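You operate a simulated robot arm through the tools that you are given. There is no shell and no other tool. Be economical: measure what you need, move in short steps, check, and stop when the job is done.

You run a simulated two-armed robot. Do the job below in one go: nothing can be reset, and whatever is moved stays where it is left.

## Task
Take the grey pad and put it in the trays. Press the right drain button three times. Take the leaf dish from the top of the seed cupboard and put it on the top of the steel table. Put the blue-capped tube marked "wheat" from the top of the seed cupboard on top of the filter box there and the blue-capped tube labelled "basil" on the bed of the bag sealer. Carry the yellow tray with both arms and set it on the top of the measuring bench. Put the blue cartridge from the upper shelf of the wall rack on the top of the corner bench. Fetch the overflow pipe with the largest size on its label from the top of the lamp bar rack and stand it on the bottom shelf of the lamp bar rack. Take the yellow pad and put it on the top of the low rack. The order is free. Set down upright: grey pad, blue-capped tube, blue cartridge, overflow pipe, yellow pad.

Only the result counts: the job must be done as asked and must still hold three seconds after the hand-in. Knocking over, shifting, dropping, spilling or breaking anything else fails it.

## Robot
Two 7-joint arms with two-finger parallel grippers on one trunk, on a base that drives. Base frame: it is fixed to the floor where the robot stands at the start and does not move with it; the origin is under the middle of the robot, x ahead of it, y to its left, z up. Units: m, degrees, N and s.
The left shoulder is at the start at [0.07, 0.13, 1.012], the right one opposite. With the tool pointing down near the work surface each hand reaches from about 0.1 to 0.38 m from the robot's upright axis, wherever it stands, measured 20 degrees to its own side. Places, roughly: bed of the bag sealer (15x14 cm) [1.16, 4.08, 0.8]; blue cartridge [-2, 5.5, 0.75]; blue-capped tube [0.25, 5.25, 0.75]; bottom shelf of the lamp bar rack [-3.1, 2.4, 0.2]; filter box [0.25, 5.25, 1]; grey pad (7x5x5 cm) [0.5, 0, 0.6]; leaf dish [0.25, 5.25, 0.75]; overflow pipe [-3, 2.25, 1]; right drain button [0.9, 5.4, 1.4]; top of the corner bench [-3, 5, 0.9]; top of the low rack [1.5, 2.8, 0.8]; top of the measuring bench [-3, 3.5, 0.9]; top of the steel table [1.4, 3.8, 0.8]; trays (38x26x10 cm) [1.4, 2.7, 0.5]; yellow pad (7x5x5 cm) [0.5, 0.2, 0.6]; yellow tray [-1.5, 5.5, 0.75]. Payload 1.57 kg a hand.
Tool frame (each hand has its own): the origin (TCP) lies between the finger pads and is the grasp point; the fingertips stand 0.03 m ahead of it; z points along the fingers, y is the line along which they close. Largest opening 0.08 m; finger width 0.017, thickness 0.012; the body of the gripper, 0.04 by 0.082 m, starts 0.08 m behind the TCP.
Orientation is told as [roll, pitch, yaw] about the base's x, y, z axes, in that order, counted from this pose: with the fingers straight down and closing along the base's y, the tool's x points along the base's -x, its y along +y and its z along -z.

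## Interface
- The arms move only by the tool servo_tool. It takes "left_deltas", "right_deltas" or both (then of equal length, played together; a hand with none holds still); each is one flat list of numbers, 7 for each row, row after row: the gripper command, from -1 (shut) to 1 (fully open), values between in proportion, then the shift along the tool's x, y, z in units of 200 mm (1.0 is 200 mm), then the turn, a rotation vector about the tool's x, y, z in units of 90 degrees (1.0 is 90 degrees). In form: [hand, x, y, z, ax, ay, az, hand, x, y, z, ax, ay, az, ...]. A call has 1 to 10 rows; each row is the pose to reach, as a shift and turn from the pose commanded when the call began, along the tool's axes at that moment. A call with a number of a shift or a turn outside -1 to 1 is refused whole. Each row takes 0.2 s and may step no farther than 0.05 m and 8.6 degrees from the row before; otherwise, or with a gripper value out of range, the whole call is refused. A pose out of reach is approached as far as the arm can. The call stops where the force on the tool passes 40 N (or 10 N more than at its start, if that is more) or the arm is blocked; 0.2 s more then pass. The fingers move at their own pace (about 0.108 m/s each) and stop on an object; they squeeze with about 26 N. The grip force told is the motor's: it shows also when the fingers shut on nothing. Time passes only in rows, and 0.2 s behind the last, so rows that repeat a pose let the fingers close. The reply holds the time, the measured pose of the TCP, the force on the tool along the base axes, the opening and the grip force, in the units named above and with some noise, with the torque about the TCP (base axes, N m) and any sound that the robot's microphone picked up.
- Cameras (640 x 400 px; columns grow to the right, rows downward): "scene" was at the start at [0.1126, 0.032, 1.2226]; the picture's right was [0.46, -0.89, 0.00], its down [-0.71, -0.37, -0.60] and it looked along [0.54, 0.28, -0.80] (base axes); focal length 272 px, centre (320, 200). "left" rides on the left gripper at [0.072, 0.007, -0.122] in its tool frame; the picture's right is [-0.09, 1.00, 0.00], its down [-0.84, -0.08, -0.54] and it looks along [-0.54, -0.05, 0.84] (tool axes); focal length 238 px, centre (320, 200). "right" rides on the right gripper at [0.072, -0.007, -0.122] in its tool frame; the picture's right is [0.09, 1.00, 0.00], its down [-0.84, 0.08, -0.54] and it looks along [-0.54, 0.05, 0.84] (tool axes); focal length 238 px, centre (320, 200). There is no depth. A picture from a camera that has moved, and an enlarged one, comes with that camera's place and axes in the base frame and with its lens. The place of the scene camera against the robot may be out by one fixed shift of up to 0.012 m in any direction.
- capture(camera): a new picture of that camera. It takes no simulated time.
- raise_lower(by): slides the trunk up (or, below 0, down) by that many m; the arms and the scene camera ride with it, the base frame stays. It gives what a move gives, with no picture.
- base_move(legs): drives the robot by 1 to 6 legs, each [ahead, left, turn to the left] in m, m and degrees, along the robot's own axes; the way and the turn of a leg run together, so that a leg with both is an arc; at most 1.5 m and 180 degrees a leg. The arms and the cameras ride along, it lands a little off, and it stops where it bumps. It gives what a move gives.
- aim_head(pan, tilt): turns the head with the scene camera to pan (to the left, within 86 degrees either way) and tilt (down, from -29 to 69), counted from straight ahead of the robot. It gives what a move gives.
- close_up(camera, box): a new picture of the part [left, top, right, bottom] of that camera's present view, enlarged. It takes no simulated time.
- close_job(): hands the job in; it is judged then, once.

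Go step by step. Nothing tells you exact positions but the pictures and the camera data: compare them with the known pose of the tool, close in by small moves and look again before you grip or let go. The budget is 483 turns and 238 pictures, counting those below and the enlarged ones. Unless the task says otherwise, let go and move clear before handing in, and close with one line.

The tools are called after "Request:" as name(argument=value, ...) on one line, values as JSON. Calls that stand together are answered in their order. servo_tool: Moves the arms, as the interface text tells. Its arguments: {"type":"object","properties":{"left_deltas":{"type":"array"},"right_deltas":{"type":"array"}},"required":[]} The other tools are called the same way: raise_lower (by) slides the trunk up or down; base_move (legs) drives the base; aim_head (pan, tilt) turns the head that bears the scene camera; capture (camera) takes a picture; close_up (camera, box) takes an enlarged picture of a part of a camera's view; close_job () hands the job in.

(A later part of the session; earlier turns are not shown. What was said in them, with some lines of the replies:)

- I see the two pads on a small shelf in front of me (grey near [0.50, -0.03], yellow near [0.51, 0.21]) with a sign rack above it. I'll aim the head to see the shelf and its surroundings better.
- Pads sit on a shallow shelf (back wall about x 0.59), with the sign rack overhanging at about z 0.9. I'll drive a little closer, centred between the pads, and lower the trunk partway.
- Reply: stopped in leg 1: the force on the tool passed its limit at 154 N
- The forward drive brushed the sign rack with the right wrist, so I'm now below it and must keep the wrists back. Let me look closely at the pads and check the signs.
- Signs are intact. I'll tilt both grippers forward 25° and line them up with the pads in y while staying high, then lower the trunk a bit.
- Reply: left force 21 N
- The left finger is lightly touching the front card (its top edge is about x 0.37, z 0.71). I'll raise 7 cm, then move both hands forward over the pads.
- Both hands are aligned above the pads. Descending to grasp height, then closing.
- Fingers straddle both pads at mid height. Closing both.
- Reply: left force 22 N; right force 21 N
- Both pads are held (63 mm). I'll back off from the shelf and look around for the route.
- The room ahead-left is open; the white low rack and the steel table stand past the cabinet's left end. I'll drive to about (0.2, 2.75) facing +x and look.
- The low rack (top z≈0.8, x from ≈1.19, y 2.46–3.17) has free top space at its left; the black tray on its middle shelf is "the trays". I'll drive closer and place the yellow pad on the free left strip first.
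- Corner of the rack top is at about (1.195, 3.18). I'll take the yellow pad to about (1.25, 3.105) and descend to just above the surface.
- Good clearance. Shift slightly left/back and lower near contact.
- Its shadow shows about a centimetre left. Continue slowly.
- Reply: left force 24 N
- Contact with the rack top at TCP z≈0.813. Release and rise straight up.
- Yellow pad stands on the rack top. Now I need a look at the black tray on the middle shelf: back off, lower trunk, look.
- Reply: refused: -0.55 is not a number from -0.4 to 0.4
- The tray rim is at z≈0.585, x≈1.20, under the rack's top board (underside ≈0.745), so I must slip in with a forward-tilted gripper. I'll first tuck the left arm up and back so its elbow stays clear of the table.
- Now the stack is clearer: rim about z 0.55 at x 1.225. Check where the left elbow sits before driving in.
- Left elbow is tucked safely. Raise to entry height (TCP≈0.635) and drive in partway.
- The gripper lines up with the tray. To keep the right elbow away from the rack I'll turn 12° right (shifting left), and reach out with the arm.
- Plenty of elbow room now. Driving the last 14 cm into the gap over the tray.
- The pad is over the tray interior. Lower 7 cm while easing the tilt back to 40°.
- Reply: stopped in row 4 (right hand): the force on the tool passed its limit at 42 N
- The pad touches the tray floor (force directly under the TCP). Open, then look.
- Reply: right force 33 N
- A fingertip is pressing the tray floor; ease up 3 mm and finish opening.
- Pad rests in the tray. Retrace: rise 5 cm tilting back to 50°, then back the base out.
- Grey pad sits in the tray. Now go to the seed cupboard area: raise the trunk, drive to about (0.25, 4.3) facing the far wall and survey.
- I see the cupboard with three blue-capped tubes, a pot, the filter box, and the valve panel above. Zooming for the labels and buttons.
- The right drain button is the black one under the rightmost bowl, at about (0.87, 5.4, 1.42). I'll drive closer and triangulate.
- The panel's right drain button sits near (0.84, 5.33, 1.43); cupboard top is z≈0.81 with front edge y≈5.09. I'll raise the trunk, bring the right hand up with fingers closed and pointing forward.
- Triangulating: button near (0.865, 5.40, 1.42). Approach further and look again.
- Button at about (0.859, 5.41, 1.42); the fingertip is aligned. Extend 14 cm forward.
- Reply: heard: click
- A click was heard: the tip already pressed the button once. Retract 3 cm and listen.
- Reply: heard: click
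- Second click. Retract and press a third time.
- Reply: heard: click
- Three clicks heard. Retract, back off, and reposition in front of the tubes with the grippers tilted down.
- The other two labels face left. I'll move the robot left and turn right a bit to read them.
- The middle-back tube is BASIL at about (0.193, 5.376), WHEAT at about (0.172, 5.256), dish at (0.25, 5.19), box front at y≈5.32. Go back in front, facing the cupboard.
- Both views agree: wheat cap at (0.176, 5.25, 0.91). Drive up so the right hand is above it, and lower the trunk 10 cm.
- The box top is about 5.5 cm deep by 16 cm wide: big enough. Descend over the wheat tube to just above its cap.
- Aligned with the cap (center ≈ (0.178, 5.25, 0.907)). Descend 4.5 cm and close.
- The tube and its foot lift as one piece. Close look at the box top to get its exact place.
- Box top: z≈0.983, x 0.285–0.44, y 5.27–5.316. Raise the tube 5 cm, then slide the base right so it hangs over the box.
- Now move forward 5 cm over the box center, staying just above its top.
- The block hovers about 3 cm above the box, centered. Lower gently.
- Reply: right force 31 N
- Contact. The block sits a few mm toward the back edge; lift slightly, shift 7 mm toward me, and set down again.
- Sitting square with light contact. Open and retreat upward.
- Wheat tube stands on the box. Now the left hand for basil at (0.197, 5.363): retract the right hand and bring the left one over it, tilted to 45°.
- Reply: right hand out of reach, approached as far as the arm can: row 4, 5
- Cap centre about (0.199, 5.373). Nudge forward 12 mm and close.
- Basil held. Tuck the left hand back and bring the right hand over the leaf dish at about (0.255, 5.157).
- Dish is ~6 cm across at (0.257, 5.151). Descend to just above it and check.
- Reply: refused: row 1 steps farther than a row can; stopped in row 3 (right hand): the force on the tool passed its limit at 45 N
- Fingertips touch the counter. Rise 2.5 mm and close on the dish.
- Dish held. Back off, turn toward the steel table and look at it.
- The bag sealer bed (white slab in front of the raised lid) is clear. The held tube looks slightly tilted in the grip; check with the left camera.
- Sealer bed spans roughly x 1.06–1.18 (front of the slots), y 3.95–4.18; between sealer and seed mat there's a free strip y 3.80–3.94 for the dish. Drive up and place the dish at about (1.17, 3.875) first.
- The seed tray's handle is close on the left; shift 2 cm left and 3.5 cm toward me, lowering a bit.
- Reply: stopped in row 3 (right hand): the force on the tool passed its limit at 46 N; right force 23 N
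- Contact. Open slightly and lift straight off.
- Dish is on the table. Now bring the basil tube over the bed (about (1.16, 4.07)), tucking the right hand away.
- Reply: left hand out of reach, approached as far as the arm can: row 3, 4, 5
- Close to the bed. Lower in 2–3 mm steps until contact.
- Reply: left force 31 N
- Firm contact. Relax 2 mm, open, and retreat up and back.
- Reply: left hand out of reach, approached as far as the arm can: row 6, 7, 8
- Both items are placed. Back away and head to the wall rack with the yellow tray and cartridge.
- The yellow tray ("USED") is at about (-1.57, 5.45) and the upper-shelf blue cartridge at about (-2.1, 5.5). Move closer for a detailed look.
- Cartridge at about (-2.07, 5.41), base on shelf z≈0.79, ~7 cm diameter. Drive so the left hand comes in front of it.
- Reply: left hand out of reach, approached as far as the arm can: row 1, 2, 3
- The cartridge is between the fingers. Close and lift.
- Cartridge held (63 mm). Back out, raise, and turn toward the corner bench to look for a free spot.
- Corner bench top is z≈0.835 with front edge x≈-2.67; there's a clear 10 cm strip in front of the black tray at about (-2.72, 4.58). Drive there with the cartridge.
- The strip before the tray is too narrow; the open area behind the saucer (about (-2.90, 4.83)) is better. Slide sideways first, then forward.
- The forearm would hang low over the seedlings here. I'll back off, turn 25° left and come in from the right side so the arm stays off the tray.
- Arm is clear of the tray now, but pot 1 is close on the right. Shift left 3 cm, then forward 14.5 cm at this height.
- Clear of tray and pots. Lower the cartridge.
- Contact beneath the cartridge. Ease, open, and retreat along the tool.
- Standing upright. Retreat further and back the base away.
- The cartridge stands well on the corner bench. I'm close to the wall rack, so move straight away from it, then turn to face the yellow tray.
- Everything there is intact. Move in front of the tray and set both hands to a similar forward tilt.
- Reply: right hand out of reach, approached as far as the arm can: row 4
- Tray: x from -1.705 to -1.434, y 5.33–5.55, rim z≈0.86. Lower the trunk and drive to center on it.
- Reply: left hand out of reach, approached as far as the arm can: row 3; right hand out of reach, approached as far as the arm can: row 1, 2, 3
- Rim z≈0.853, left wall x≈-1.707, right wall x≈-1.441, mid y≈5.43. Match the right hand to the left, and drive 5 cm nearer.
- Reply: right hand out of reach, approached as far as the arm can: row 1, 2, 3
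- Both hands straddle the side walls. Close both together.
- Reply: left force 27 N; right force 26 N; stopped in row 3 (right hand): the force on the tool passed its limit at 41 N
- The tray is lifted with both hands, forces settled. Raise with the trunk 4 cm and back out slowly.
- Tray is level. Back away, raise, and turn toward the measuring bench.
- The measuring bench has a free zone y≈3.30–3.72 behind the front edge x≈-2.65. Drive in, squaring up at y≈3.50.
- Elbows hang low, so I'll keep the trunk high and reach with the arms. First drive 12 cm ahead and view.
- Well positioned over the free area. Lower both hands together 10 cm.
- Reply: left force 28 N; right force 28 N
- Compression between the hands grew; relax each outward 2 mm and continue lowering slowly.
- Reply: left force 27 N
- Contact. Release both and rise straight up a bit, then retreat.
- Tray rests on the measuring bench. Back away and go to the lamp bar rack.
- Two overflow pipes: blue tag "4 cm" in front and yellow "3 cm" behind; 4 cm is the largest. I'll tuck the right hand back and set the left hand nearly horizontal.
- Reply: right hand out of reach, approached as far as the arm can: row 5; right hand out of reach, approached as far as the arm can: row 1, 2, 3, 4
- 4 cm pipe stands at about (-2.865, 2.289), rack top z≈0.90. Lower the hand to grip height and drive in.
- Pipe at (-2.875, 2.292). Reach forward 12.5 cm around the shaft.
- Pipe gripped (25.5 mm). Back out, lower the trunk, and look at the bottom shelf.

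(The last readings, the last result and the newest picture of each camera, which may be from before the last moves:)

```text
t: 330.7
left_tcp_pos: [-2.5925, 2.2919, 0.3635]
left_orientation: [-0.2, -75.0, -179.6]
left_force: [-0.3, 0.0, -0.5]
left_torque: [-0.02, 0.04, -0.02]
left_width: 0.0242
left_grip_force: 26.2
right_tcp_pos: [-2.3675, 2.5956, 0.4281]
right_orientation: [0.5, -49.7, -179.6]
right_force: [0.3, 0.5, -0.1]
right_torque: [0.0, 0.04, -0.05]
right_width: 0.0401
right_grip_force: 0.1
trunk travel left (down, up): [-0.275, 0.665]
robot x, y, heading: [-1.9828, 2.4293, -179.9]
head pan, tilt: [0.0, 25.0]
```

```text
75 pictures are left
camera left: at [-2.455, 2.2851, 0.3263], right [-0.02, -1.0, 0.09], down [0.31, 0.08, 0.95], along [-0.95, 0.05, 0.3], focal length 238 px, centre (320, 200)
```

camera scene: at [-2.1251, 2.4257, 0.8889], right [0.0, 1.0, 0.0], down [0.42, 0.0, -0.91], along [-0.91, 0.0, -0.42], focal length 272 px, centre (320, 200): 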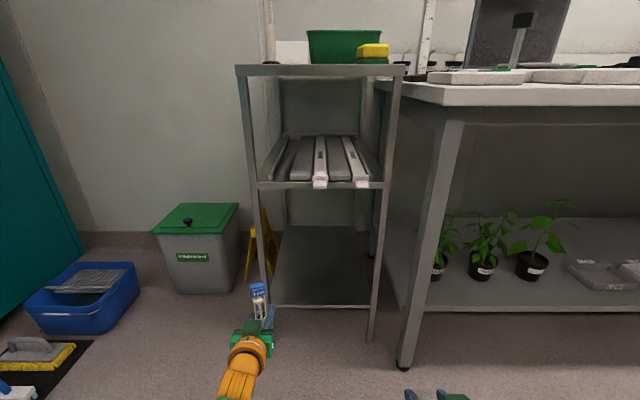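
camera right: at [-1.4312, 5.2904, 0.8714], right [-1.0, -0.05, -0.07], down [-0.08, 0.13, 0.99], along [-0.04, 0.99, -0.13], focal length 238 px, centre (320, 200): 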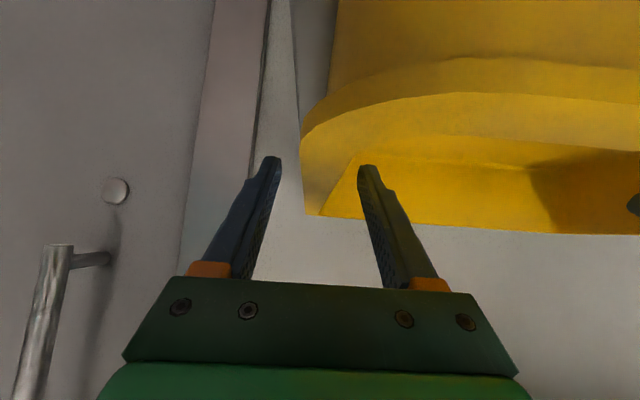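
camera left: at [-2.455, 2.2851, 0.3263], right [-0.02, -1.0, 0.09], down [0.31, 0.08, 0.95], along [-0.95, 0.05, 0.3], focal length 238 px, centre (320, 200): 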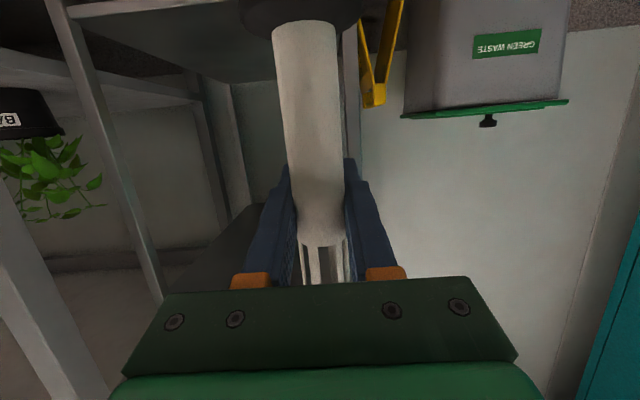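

The bottom shelf is at z≈0.20, posts at y≈2.25 and 2.61; a bench leg stands at about (-2.72, 2.71). I'll swing the left hand to the middle (y≈2.42) and drive in.

Request:
servo_tool(left_deltas=[-1, 0, -0.16, 0, 0, 0, 0, -1, 0, -0.32, 0, 0, 0, 0, -1, 0, -0.48, 0, 0, 0, 0, -1, 0, -0.6, 0, 0, 0, 0])

Request:
base_move(legs=[[0.17, 0, 0]])

Request:
capture(camera="scene")

Request:
capture(camera="left")

```text
t: 331.7
left_tcp_pos: [-2.5818, 2.4032, 0.372]
left_orientation: [-0.4, -75.0, -179.6]
left_force: [-0.2, 0.0, -1.6]
left_torque: [-0.01, 0.0, 0.02]
left_width: 0.0244
left_grip_force: 26.1
left hand out of reach, approached as far as the arm can: row 3, 4
right_tcp_pos: [-2.3665, 2.5969, 0.4283]
right_orientation: [0.5, -49.7, -179.7]
right_force: [0.0, -1.1, 0.5]
right_torque: [-0.01, -0.02, 0.01]
right_width: 0.0399
right_grip_force: 0.1
trunk travel left (down, up): [-0.275, 0.665]
robot x, y, heading: [-1.9783, 2.4277, -180.1]
head pan, tilt: [0.0, 25.0]
```

```text
t: 333.1
left_tcp_pos: [-2.7561, 2.4038, 0.3721]
left_orientation: [-0.3, -75.0, -179.8]
left_force: [0.1, -0.7, 0.2]
left_torque: [-0.01, 0.04, -0.04]
left_width: 0.0244
left_grip_force: 26.5
right_tcp_pos: [-2.5429, 2.5962, 0.4274]
right_orientation: [0.5, -49.8, -179.8]
right_force: [-0.8, -0.1, -0.9]
right_torque: [-0.01, -0.05, 0.0]
right_width: 0.0399
right_grip_force: 0.1
trunk travel left (down, up): [-0.275, 0.665]
robot x, y, heading: [-2.1555, 2.4305, -179.8]
head pan, tilt: [0.0, 25.0]
```

```text
74 pictures are left
camera scene: at [-2.2999, 2.4257, 0.8888], right [0.0, 1.0, 0.0], down [0.42, 0.0, -0.91], along [-0.91, 0.0, -0.42], focal length 272 px, centre (320, 200)
```

scene: 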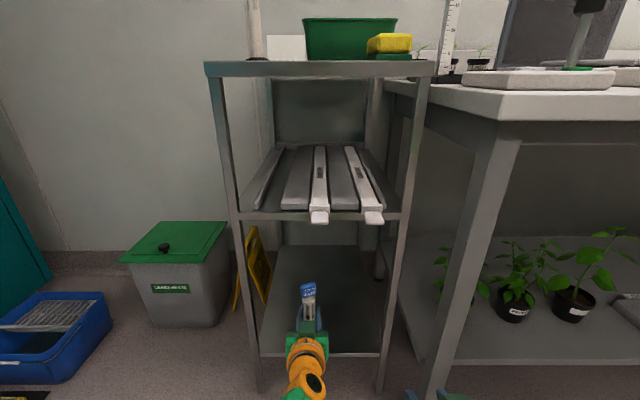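

```text
73 pictures are left
camera left: at [-2.6193, 2.396, 0.3346], right [-0.03, -1.0, 0.09], down [0.31, 0.08, 0.95], along [-0.95, 0.05, 0.3], focal length 238 px, centre (320, 200)
```

left: 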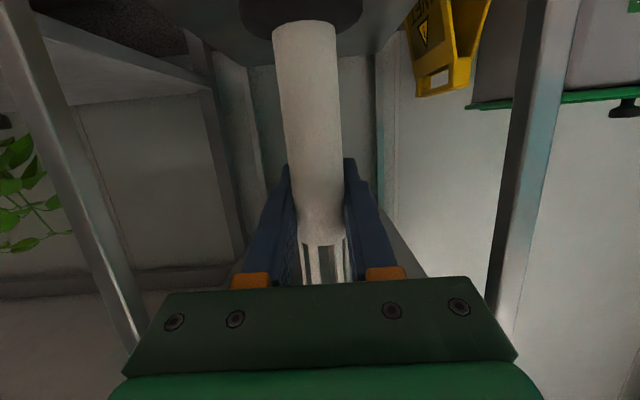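

Request:
base_move(legs=[[0.11, 0, 0]])

Request:
servo_tool(left_deltas=[-1, 0.1, 0, 0.027, 0, 0, 0, -1, 0.2, 0, 0.054, 0, 0, 0, -1, 0.3, 0, 0.08, 0, 0, 0])

Request:
capture(camera="left")

Request:
close_up(camera="scene", box=[220, 220, 420, 400])

```text
t: 334.3
left_tcp_pos: [-2.8658, 2.4029, 0.3703]
left_orientation: [-0.3, -74.9, -179.8]
left_force: [-0.3, 0.0, -0.9]
left_torque: [0.01, 0.01, 0.0]
left_width: 0.0241
left_grip_force: 26.2
right_tcp_pos: [-2.6504, 2.5962, 0.429]
right_orientation: [0.4, -49.7, -179.8]
right_force: [-0.2, 0.0, -0.8]
right_torque: [0.02, 0.01, -0.03]
right_width: 0.0399
right_grip_force: 0.0
trunk travel left (down, up): [-0.275, 0.665]
robot x, y, heading: [-2.2644, 2.4295, -179.7]
head pan, tilt: [0.0, 25.0]
```

```text
t: 335.1
left_tcp_pos: [-2.8606, 2.383, 0.3548]
left_orientation: [-0.4, -75.0, -179.7]
left_force: [-0.7, 0.1, -1.0]
left_torque: [-0.01, 0.02, -0.01]
left_width: 0.0243
left_grip_force: 25.7
left hand out of reach, approached as far as the arm can: row 1, 2, 3
right_tcp_pos: [-2.651, 2.5942, 0.4283]
right_orientation: [0.3, -49.8, -179.9]
right_force: [0.5, -1.2, -0.3]
right_torque: [0.0, 0.01, 0.06]
right_width: 0.0398
right_grip_force: 0.1
trunk travel left (down, up): [-0.275, 0.665]
robot x, y, heading: [-2.2681, 2.4286, -179.8]
head pan, tilt: [0.0, 25.0]
```

```text
72 pictures are left
camera left: at [-2.7245, 2.3771, 0.3176], right [-0.03, -1.0, 0.09], down [0.31, 0.07, 0.95], along [-0.95, 0.05, 0.3], focal length 238 px, centre (320, 200)
```

left: 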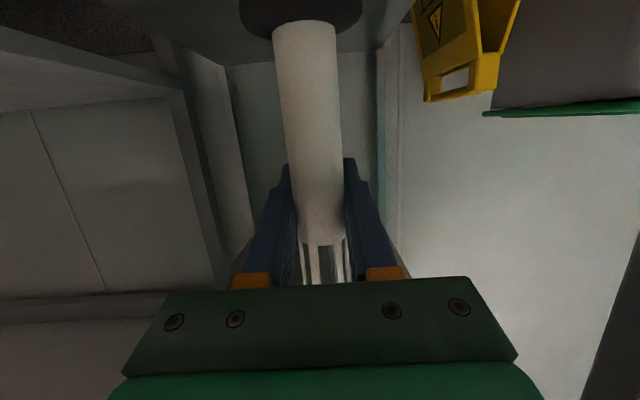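

```text
2.22 times, centred on (320, 310) of scene
camera zoom: at [-2.4088, 2.4257, 0.8889], right [0.0, 1.0, 0.0], down [0.42, 0.0, -0.91], along [-0.91, 0.0, -0.42], focal length 605 px, centre (320, -44)
```

zoom: 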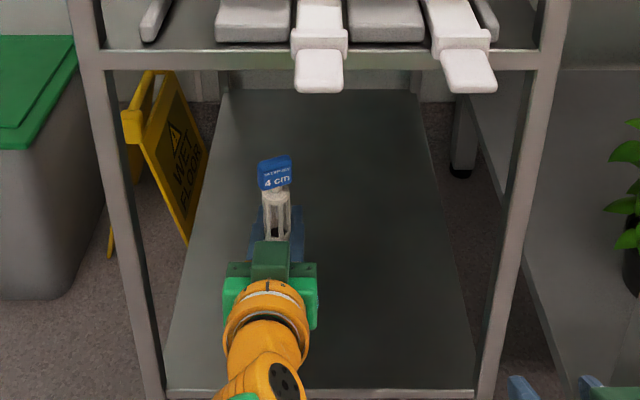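

Arm reach is limited downward here, so lower with the trunk instead.

Request:
raise_lower(by=-0.05)

Request:
capture(camera="left")

```text
t: 336.1
left_tcp_pos: [-2.8625, 2.3853, 0.3041]
left_orientation: [-0.4, -75.0, -179.8]
left_force: [-1.4, -0.8, -1.1]
left_torque: [0.01, 0.02, -0.02]
left_width: 0.0241
left_grip_force: 26.0
right_tcp_pos: [-2.6512, 2.597, 0.3778]
right_orientation: [0.3, -49.7, -179.8]
right_force: [0.0, -1.1, -0.8]
right_torque: [-0.03, 0.03, 0.0]
right_width: 0.0398
right_grip_force: 0.0
trunk travel left (down, up): [-0.225, 0.715]
robot x, y, heading: [-2.2604, 2.4257, -180.0]
head pan, tilt: [0.0, 25.0]
```

```text
70 pictures are left
camera left: at [-2.7245, 2.3772, 0.2676], right [-0.03, -1.0, 0.09], down [0.31, 0.08, 0.95], along [-0.95, 0.05, 0.3], focal length 238 px, centre (320, 200)
```

left: 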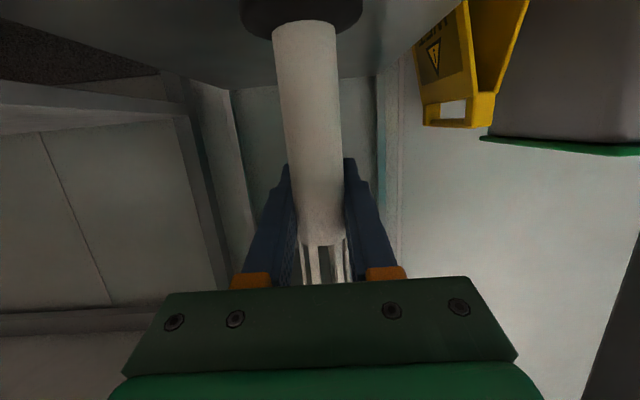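

Request:
raise_lower(by=-0.015)

Request:
raise_lower(by=-0.006)

```text
t: 336.7
left_tcp_pos: [-2.8605, 2.3852, 0.2899]
left_orientation: [-0.5, -75.0, -179.7]
left_force: [0.8, -0.3, -1.2]
left_torque: [-0.04, 0.03, -0.01]
left_width: 0.0245
left_grip_force: 25.9
right_tcp_pos: [-2.6505, 2.597, 0.3623]
right_orientation: [0.4, -49.7, -179.8]
right_force: [-0.4, 0.0, 0.2]
right_torque: [0.01, 0.02, -0.01]
right_width: 0.0399
right_grip_force: 0.0
trunk travel left (down, up): [-0.21, 0.73]
robot x, y, heading: [-2.2619, 2.4238, -179.9]
head pan, tilt: [0.0, 25.0]
```

```text
t: 337.2
left_tcp_pos: [-2.8616, 2.3845, 0.2837]
left_orientation: [-0.4, -74.9, -179.8]
left_force: [-0.3, -0.4, -1.6]
left_torque: [0.01, 0.04, 0.01]
left_width: 0.0244
left_grip_force: 26.4
right_tcp_pos: [-2.6492, 2.5966, 0.3588]
right_orientation: [0.5, -49.7, -179.9]
right_force: [0.2, -1.1, 0.0]
right_torque: [-0.03, 0.01, 0.01]
right_width: 0.0399
right_grip_force: 0.1
trunk travel left (down, up): [-0.204, 0.736]
robot x, y, heading: [-2.2643, 2.4285, -179.7]
head pan, tilt: [0.0, 25.0]
```

Request:
raise_lower(by=-0.006)

Request:
raise_lower(by=-0.005)

Request:
capture(camera="left")

```text
t: 337.8
left_tcp_pos: [-2.8614, 2.3841, 0.2785]
left_orientation: [-0.4, -75.0, -179.7]
left_force: [0.6, -0.3, -0.7]
left_torque: [0.0, 0.07, -0.02]
left_width: 0.0241
left_grip_force: 25.2
right_tcp_pos: [-2.6512, 2.596, 0.3521]
right_orientation: [0.4, -49.8, -179.8]
right_force: [1.0, -0.5, -0.4]
right_torque: [-0.02, 0.01, -0.01]
right_width: 0.04
right_grip_force: 0.1
trunk travel left (down, up): [-0.198, 0.742]
robot x, y, heading: [-2.2622, 2.4289, -179.8]
head pan, tilt: [0.0, 25.0]
```

```text
t: 338.3
left_tcp_pos: [-2.8611, 2.3827, 0.2732]
left_orientation: [-0.4, -75.0, -179.7]
left_force: [0.2, -0.3, -1.5]
left_torque: [0.01, 0.05, -0.01]
left_width: 0.024
left_grip_force: 26.2
right_tcp_pos: [-2.6504, 2.5968, 0.3462]
right_orientation: [0.5, -49.7, -179.8]
right_force: [-0.9, -0.3, 0.0]
right_torque: [0.01, -0.01, 0.0]
right_width: 0.04
right_grip_force: 0.0
trunk travel left (down, up): [-0.193, 0.747]
robot x, y, heading: [-2.2613, 2.4286, -179.6]
head pan, tilt: [0.0, 25.0]
```

```text
69 pictures are left
camera left: at [-2.7245, 2.3771, 0.2356], right [-0.03, -1.0, 0.09], down [0.31, 0.08, 0.95], along [-0.95, 0.05, 0.3], focal length 238 px, centre (320, 200)
```

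left: 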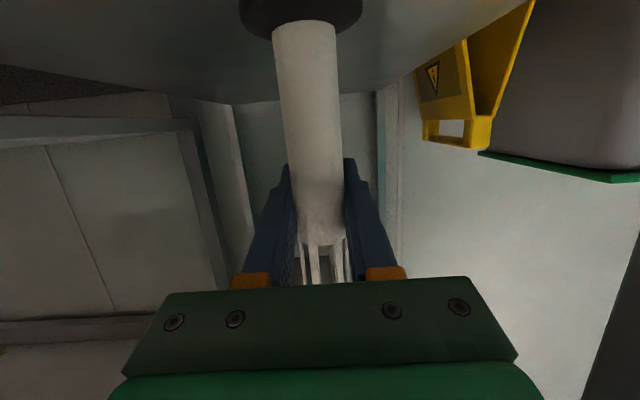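

Request:
raise_lower(by=-0.006)

Request:
raise_lower(by=-0.004)

Request:
raise_lower(by=-0.004)

```text
t: 338.9
left_tcp_pos: [-2.8617, 2.3846, 0.2665]
left_orientation: [-0.4, -75.0, -179.8]
left_force: [0.4, -1.1, -0.8]
left_torque: [-0.06, -0.01, 0.0]
left_width: 0.0242
left_grip_force: 26.2
right_tcp_pos: [-2.651, 2.5959, 0.3397]
right_orientation: [0.5, -49.7, -179.8]
right_force: [0.1, 0.2, 0.5]
right_torque: [-0.01, 0.02, 0.02]
right_width: 0.0404
right_grip_force: 0.2
trunk travel left (down, up): [-0.187, 0.753]
robot x, y, heading: [-2.2629, 2.4257, -179.7]
head pan, tilt: [0.0, 25.0]
```

```text
t: 339.4
left_tcp_pos: [-2.8623, 2.3826, 0.2622]
left_orientation: [-0.4, -75.1, -179.8]
left_force: [0.3, -0.9, -0.8]
left_torque: [0.01, -0.01, -0.02]
left_width: 0.0242
left_grip_force: 26.2
right_tcp_pos: [-2.6511, 2.5967, 0.337]
right_orientation: [0.3, -49.7, -179.9]
right_force: [-0.2, -0.4, 1.1]
right_torque: [-0.01, -0.01, -0.04]
right_width: 0.0401
right_grip_force: 0.2
trunk travel left (down, up): [-0.183, 0.757]
robot x, y, heading: [-2.263, 2.4282, -180.0]
head pan, tilt: [0.0, 25.0]
```

```text
t: 339.9
left_tcp_pos: [-2.8615, 2.3837, 0.2613]
left_orientation: [-0.2, -75.3, -179.9]
left_force: [-0.5, 1.6, 9.5]
left_torque: [-0.03, -0.26, -0.01]
left_width: 0.0242
left_grip_force: 25.7
right_tcp_pos: [-2.6499, 2.5962, 0.3332]
right_orientation: [0.4, -49.9, -179.9]
right_force: [0.2, 0.8, -1.1]
right_torque: [-0.01, -0.03, -0.01]
right_width: 0.0396
right_grip_force: 0.1
trunk travel left (down, up): [-0.179, 0.761]
robot x, y, heading: [-2.2599, 2.4263, -179.9]
head pan, tilt: [0.0, 25.0]
```

Contact on the base's near edge; press 3 mm more to seat it flat, then check.

Request:
raise_lower(by=-0.003)

Request:
close_up(camera="scene", box=[220, 220, 420, 400])

Request:
capture(camera="left")

```text
t: 340.4
left_tcp_pos: [-2.8617, 2.3841, 0.2619]
left_orientation: [0.1, -75.7, 179.9]
left_force: [-5.5, 1.9, 23.5]
left_torque: [0.04, -0.29, 0.03]
left_width: 0.0242
left_grip_force: 25.7
right_tcp_pos: [-2.6484, 2.5965, 0.3329]
right_orientation: [0.3, -50.2, -179.9]
right_force: [0.5, 0.2, 0.0]
right_torque: [-0.02, -0.01, 0.03]
right_width: 0.0402
right_grip_force: 0.0
trunk travel left (down, up): [-0.176, 0.764]
robot x, y, heading: [-2.2621, 2.43, -179.7]
head pan, tilt: [0.0, 25.0]
```

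```text
2.22 times, centred on (320, 310) of scene
camera zoom: at [-2.4047, 2.4259, 0.7909], right [0.0, 1.0, 0.0], down [0.42, 0.0, -0.91], along [-0.91, 0.0, -0.42], focal length 605 px, centre (320, -44)
```

zoom: 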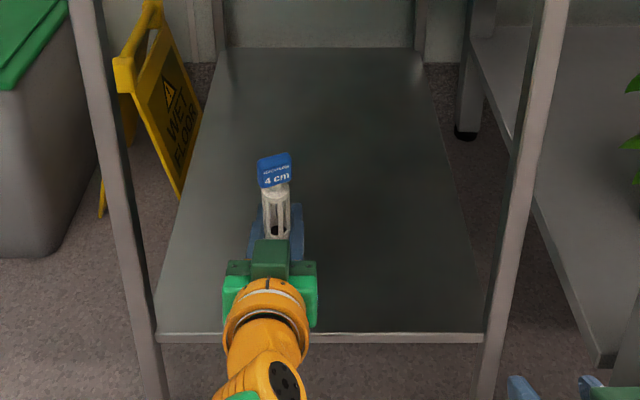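

```text
67 pictures are left
camera left: at [-2.7249, 2.3771, 0.2228], right [-0.02, -1.0, 0.09], down [0.32, 0.08, 0.95], along [-0.95, 0.05, 0.31], focal length 238 px, centre (320, 200)
```

left: 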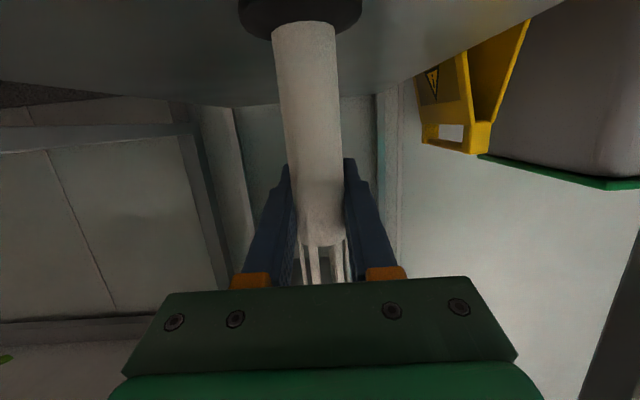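

Laterally upright. Ease the pressure, then open gently.

Request:
raise_lower(by=0.004)

Request:
servo_tool(left_deltas=[-0.2, 0, 0, 0, 0, 0, 0, 0.1, 0, 0, 0, 0, 0, 0, 0.4, 0, 0, 0, 0, 0, 0, 0.6, 0, 0, 0, 0, 0, 0])

Request:
capture(camera="left")

```text
t: 341.0
left_tcp_pos: [-2.861, 2.3841, 0.2613]
left_orientation: [-0.5, -75.2, -179.8]
left_force: [-0.7, -1.1, 11.3]
left_torque: [-0.05, 0.1, 0.01]
left_width: 0.0244
left_grip_force: 25.9
right_tcp_pos: [-2.6495, 2.5957, 0.3349]
right_orientation: [0.4, -49.9, -179.7]
right_force: [-0.3, 0.4, 0.0]
right_torque: [-0.01, -0.01, 0.01]
right_width: 0.04
right_grip_force: 0.0
trunk travel left (down, up): [-0.18, 0.76]
robot x, y, heading: [-2.2632, 2.4272, -179.9]
head pan, tilt: [0.0, 25.0]
```

```text
t: 342.0
left_tcp_pos: [-2.8616, 2.3843, 0.2602]
left_orientation: [-0.5, -75.0, -179.9]
left_force: [1.5, 0.0, -0.2]
left_torque: [0.01, -0.02, -0.02]
left_width: 0.0637
left_grip_force: 0.1
right_tcp_pos: [-2.6507, 2.5959, 0.3336]
right_orientation: [0.4, -49.8, -179.8]
right_force: [-0.3, 0.6, -0.4]
right_torque: [0.0, 0.01, 0.06]
right_width: 0.0401
right_grip_force: 0.0
trunk travel left (down, up): [-0.18, 0.76]
robot x, y, heading: [-2.2621, 2.4272, -179.5]
head pan, tilt: [0.0, 25.0]
```

```text
66 pictures are left
camera left: at [-2.7244, 2.3772, 0.2227], right [-0.03, -1.0, 0.09], down [0.31, 0.08, 0.95], along [-0.95, 0.05, 0.3], focal length 238 px, centre (320, 200)
```

left: 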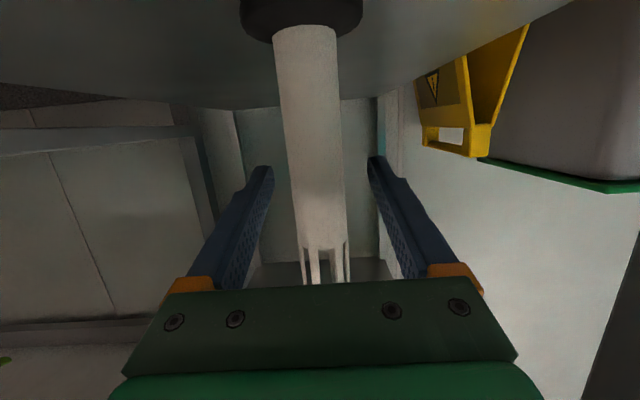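

The pipe stands on its own. Back straight out and check.

Request:
base_move(legs=[[-0.35, 0, 0]])

Request:
aim_head(pan=0, tilt=20)

Request:
capture(camera="scene")

```text
t: 344.2
left_tcp_pos: [-2.5179, 2.387, 0.2596]
left_orientation: [-0.3, -75.1, 179.9]
left_force: [-0.2, -0.7, -0.3]
left_torque: [0.01, 0.04, 0.0]
left_width: 0.0641
left_grip_force: 0.0
right_tcp_pos: [-2.3062, 2.5975, 0.3342]
right_orientation: [0.3, -49.7, 179.9]
right_force: [0.8, -0.2, 0.4]
right_torque: [-0.01, -0.03, 0.01]
right_width: 0.0397
right_grip_force: 0.1
trunk travel left (down, up): [-0.18, 0.76]
robot x, y, heading: [-1.9173, 2.4278, 179.8]
head pan, tilt: [0.0, 25.0]
```

```text
t: 344.9
left_tcp_pos: [-2.5174, 2.3869, 0.2597]
left_orientation: [-0.2, -75.0, 180.1]
left_force: [0.5, 0.2, 1.1]
left_torque: [-0.01, -0.01, -0.01]
left_width: 0.064
left_grip_force: 0.1
right_tcp_pos: [-2.3064, 2.5972, 0.334]
right_orientation: [0.4, -49.7, 179.8]
right_force: [0.8, -0.8, -0.5]
right_torque: [0.01, -0.03, -0.04]
right_width: 0.0398
right_grip_force: 0.1
trunk travel left (down, up): [-0.18, 0.76]
robot x, y, heading: [-1.92, 2.4283, 179.9]
head pan, tilt: [0.0, 20.0]
```

```text
65 pictures are left
camera scene: at [-2.0654, 2.4258, 0.8019], right [0.0, 1.0, 0.0], down [0.34, 0.0, -0.94], along [-0.94, 0.0, -0.34], focal length 272 px, centre (320, 200)
```

scene: 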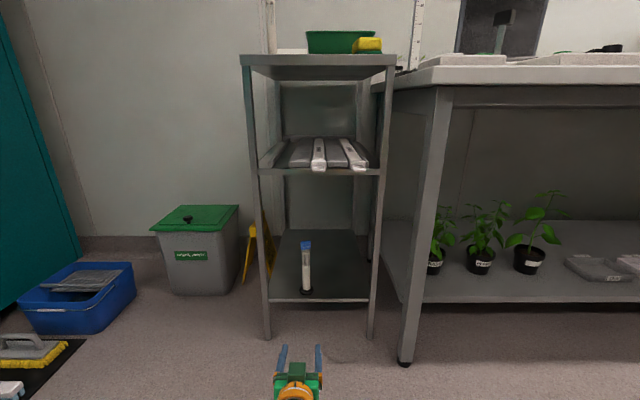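

The pipe stands upright on the bottom shelf, the hands are empty and clear, and every item is placed, so I'm handing in.

Request:
close_job()

```text
The job is handed in.
```

The job is handed in: all nine placements and presses were done. One slip: early on, the right wrist struck the sign rack hard (154 N) while driving in; the signs looked undisturbed in the pictures afterwards.
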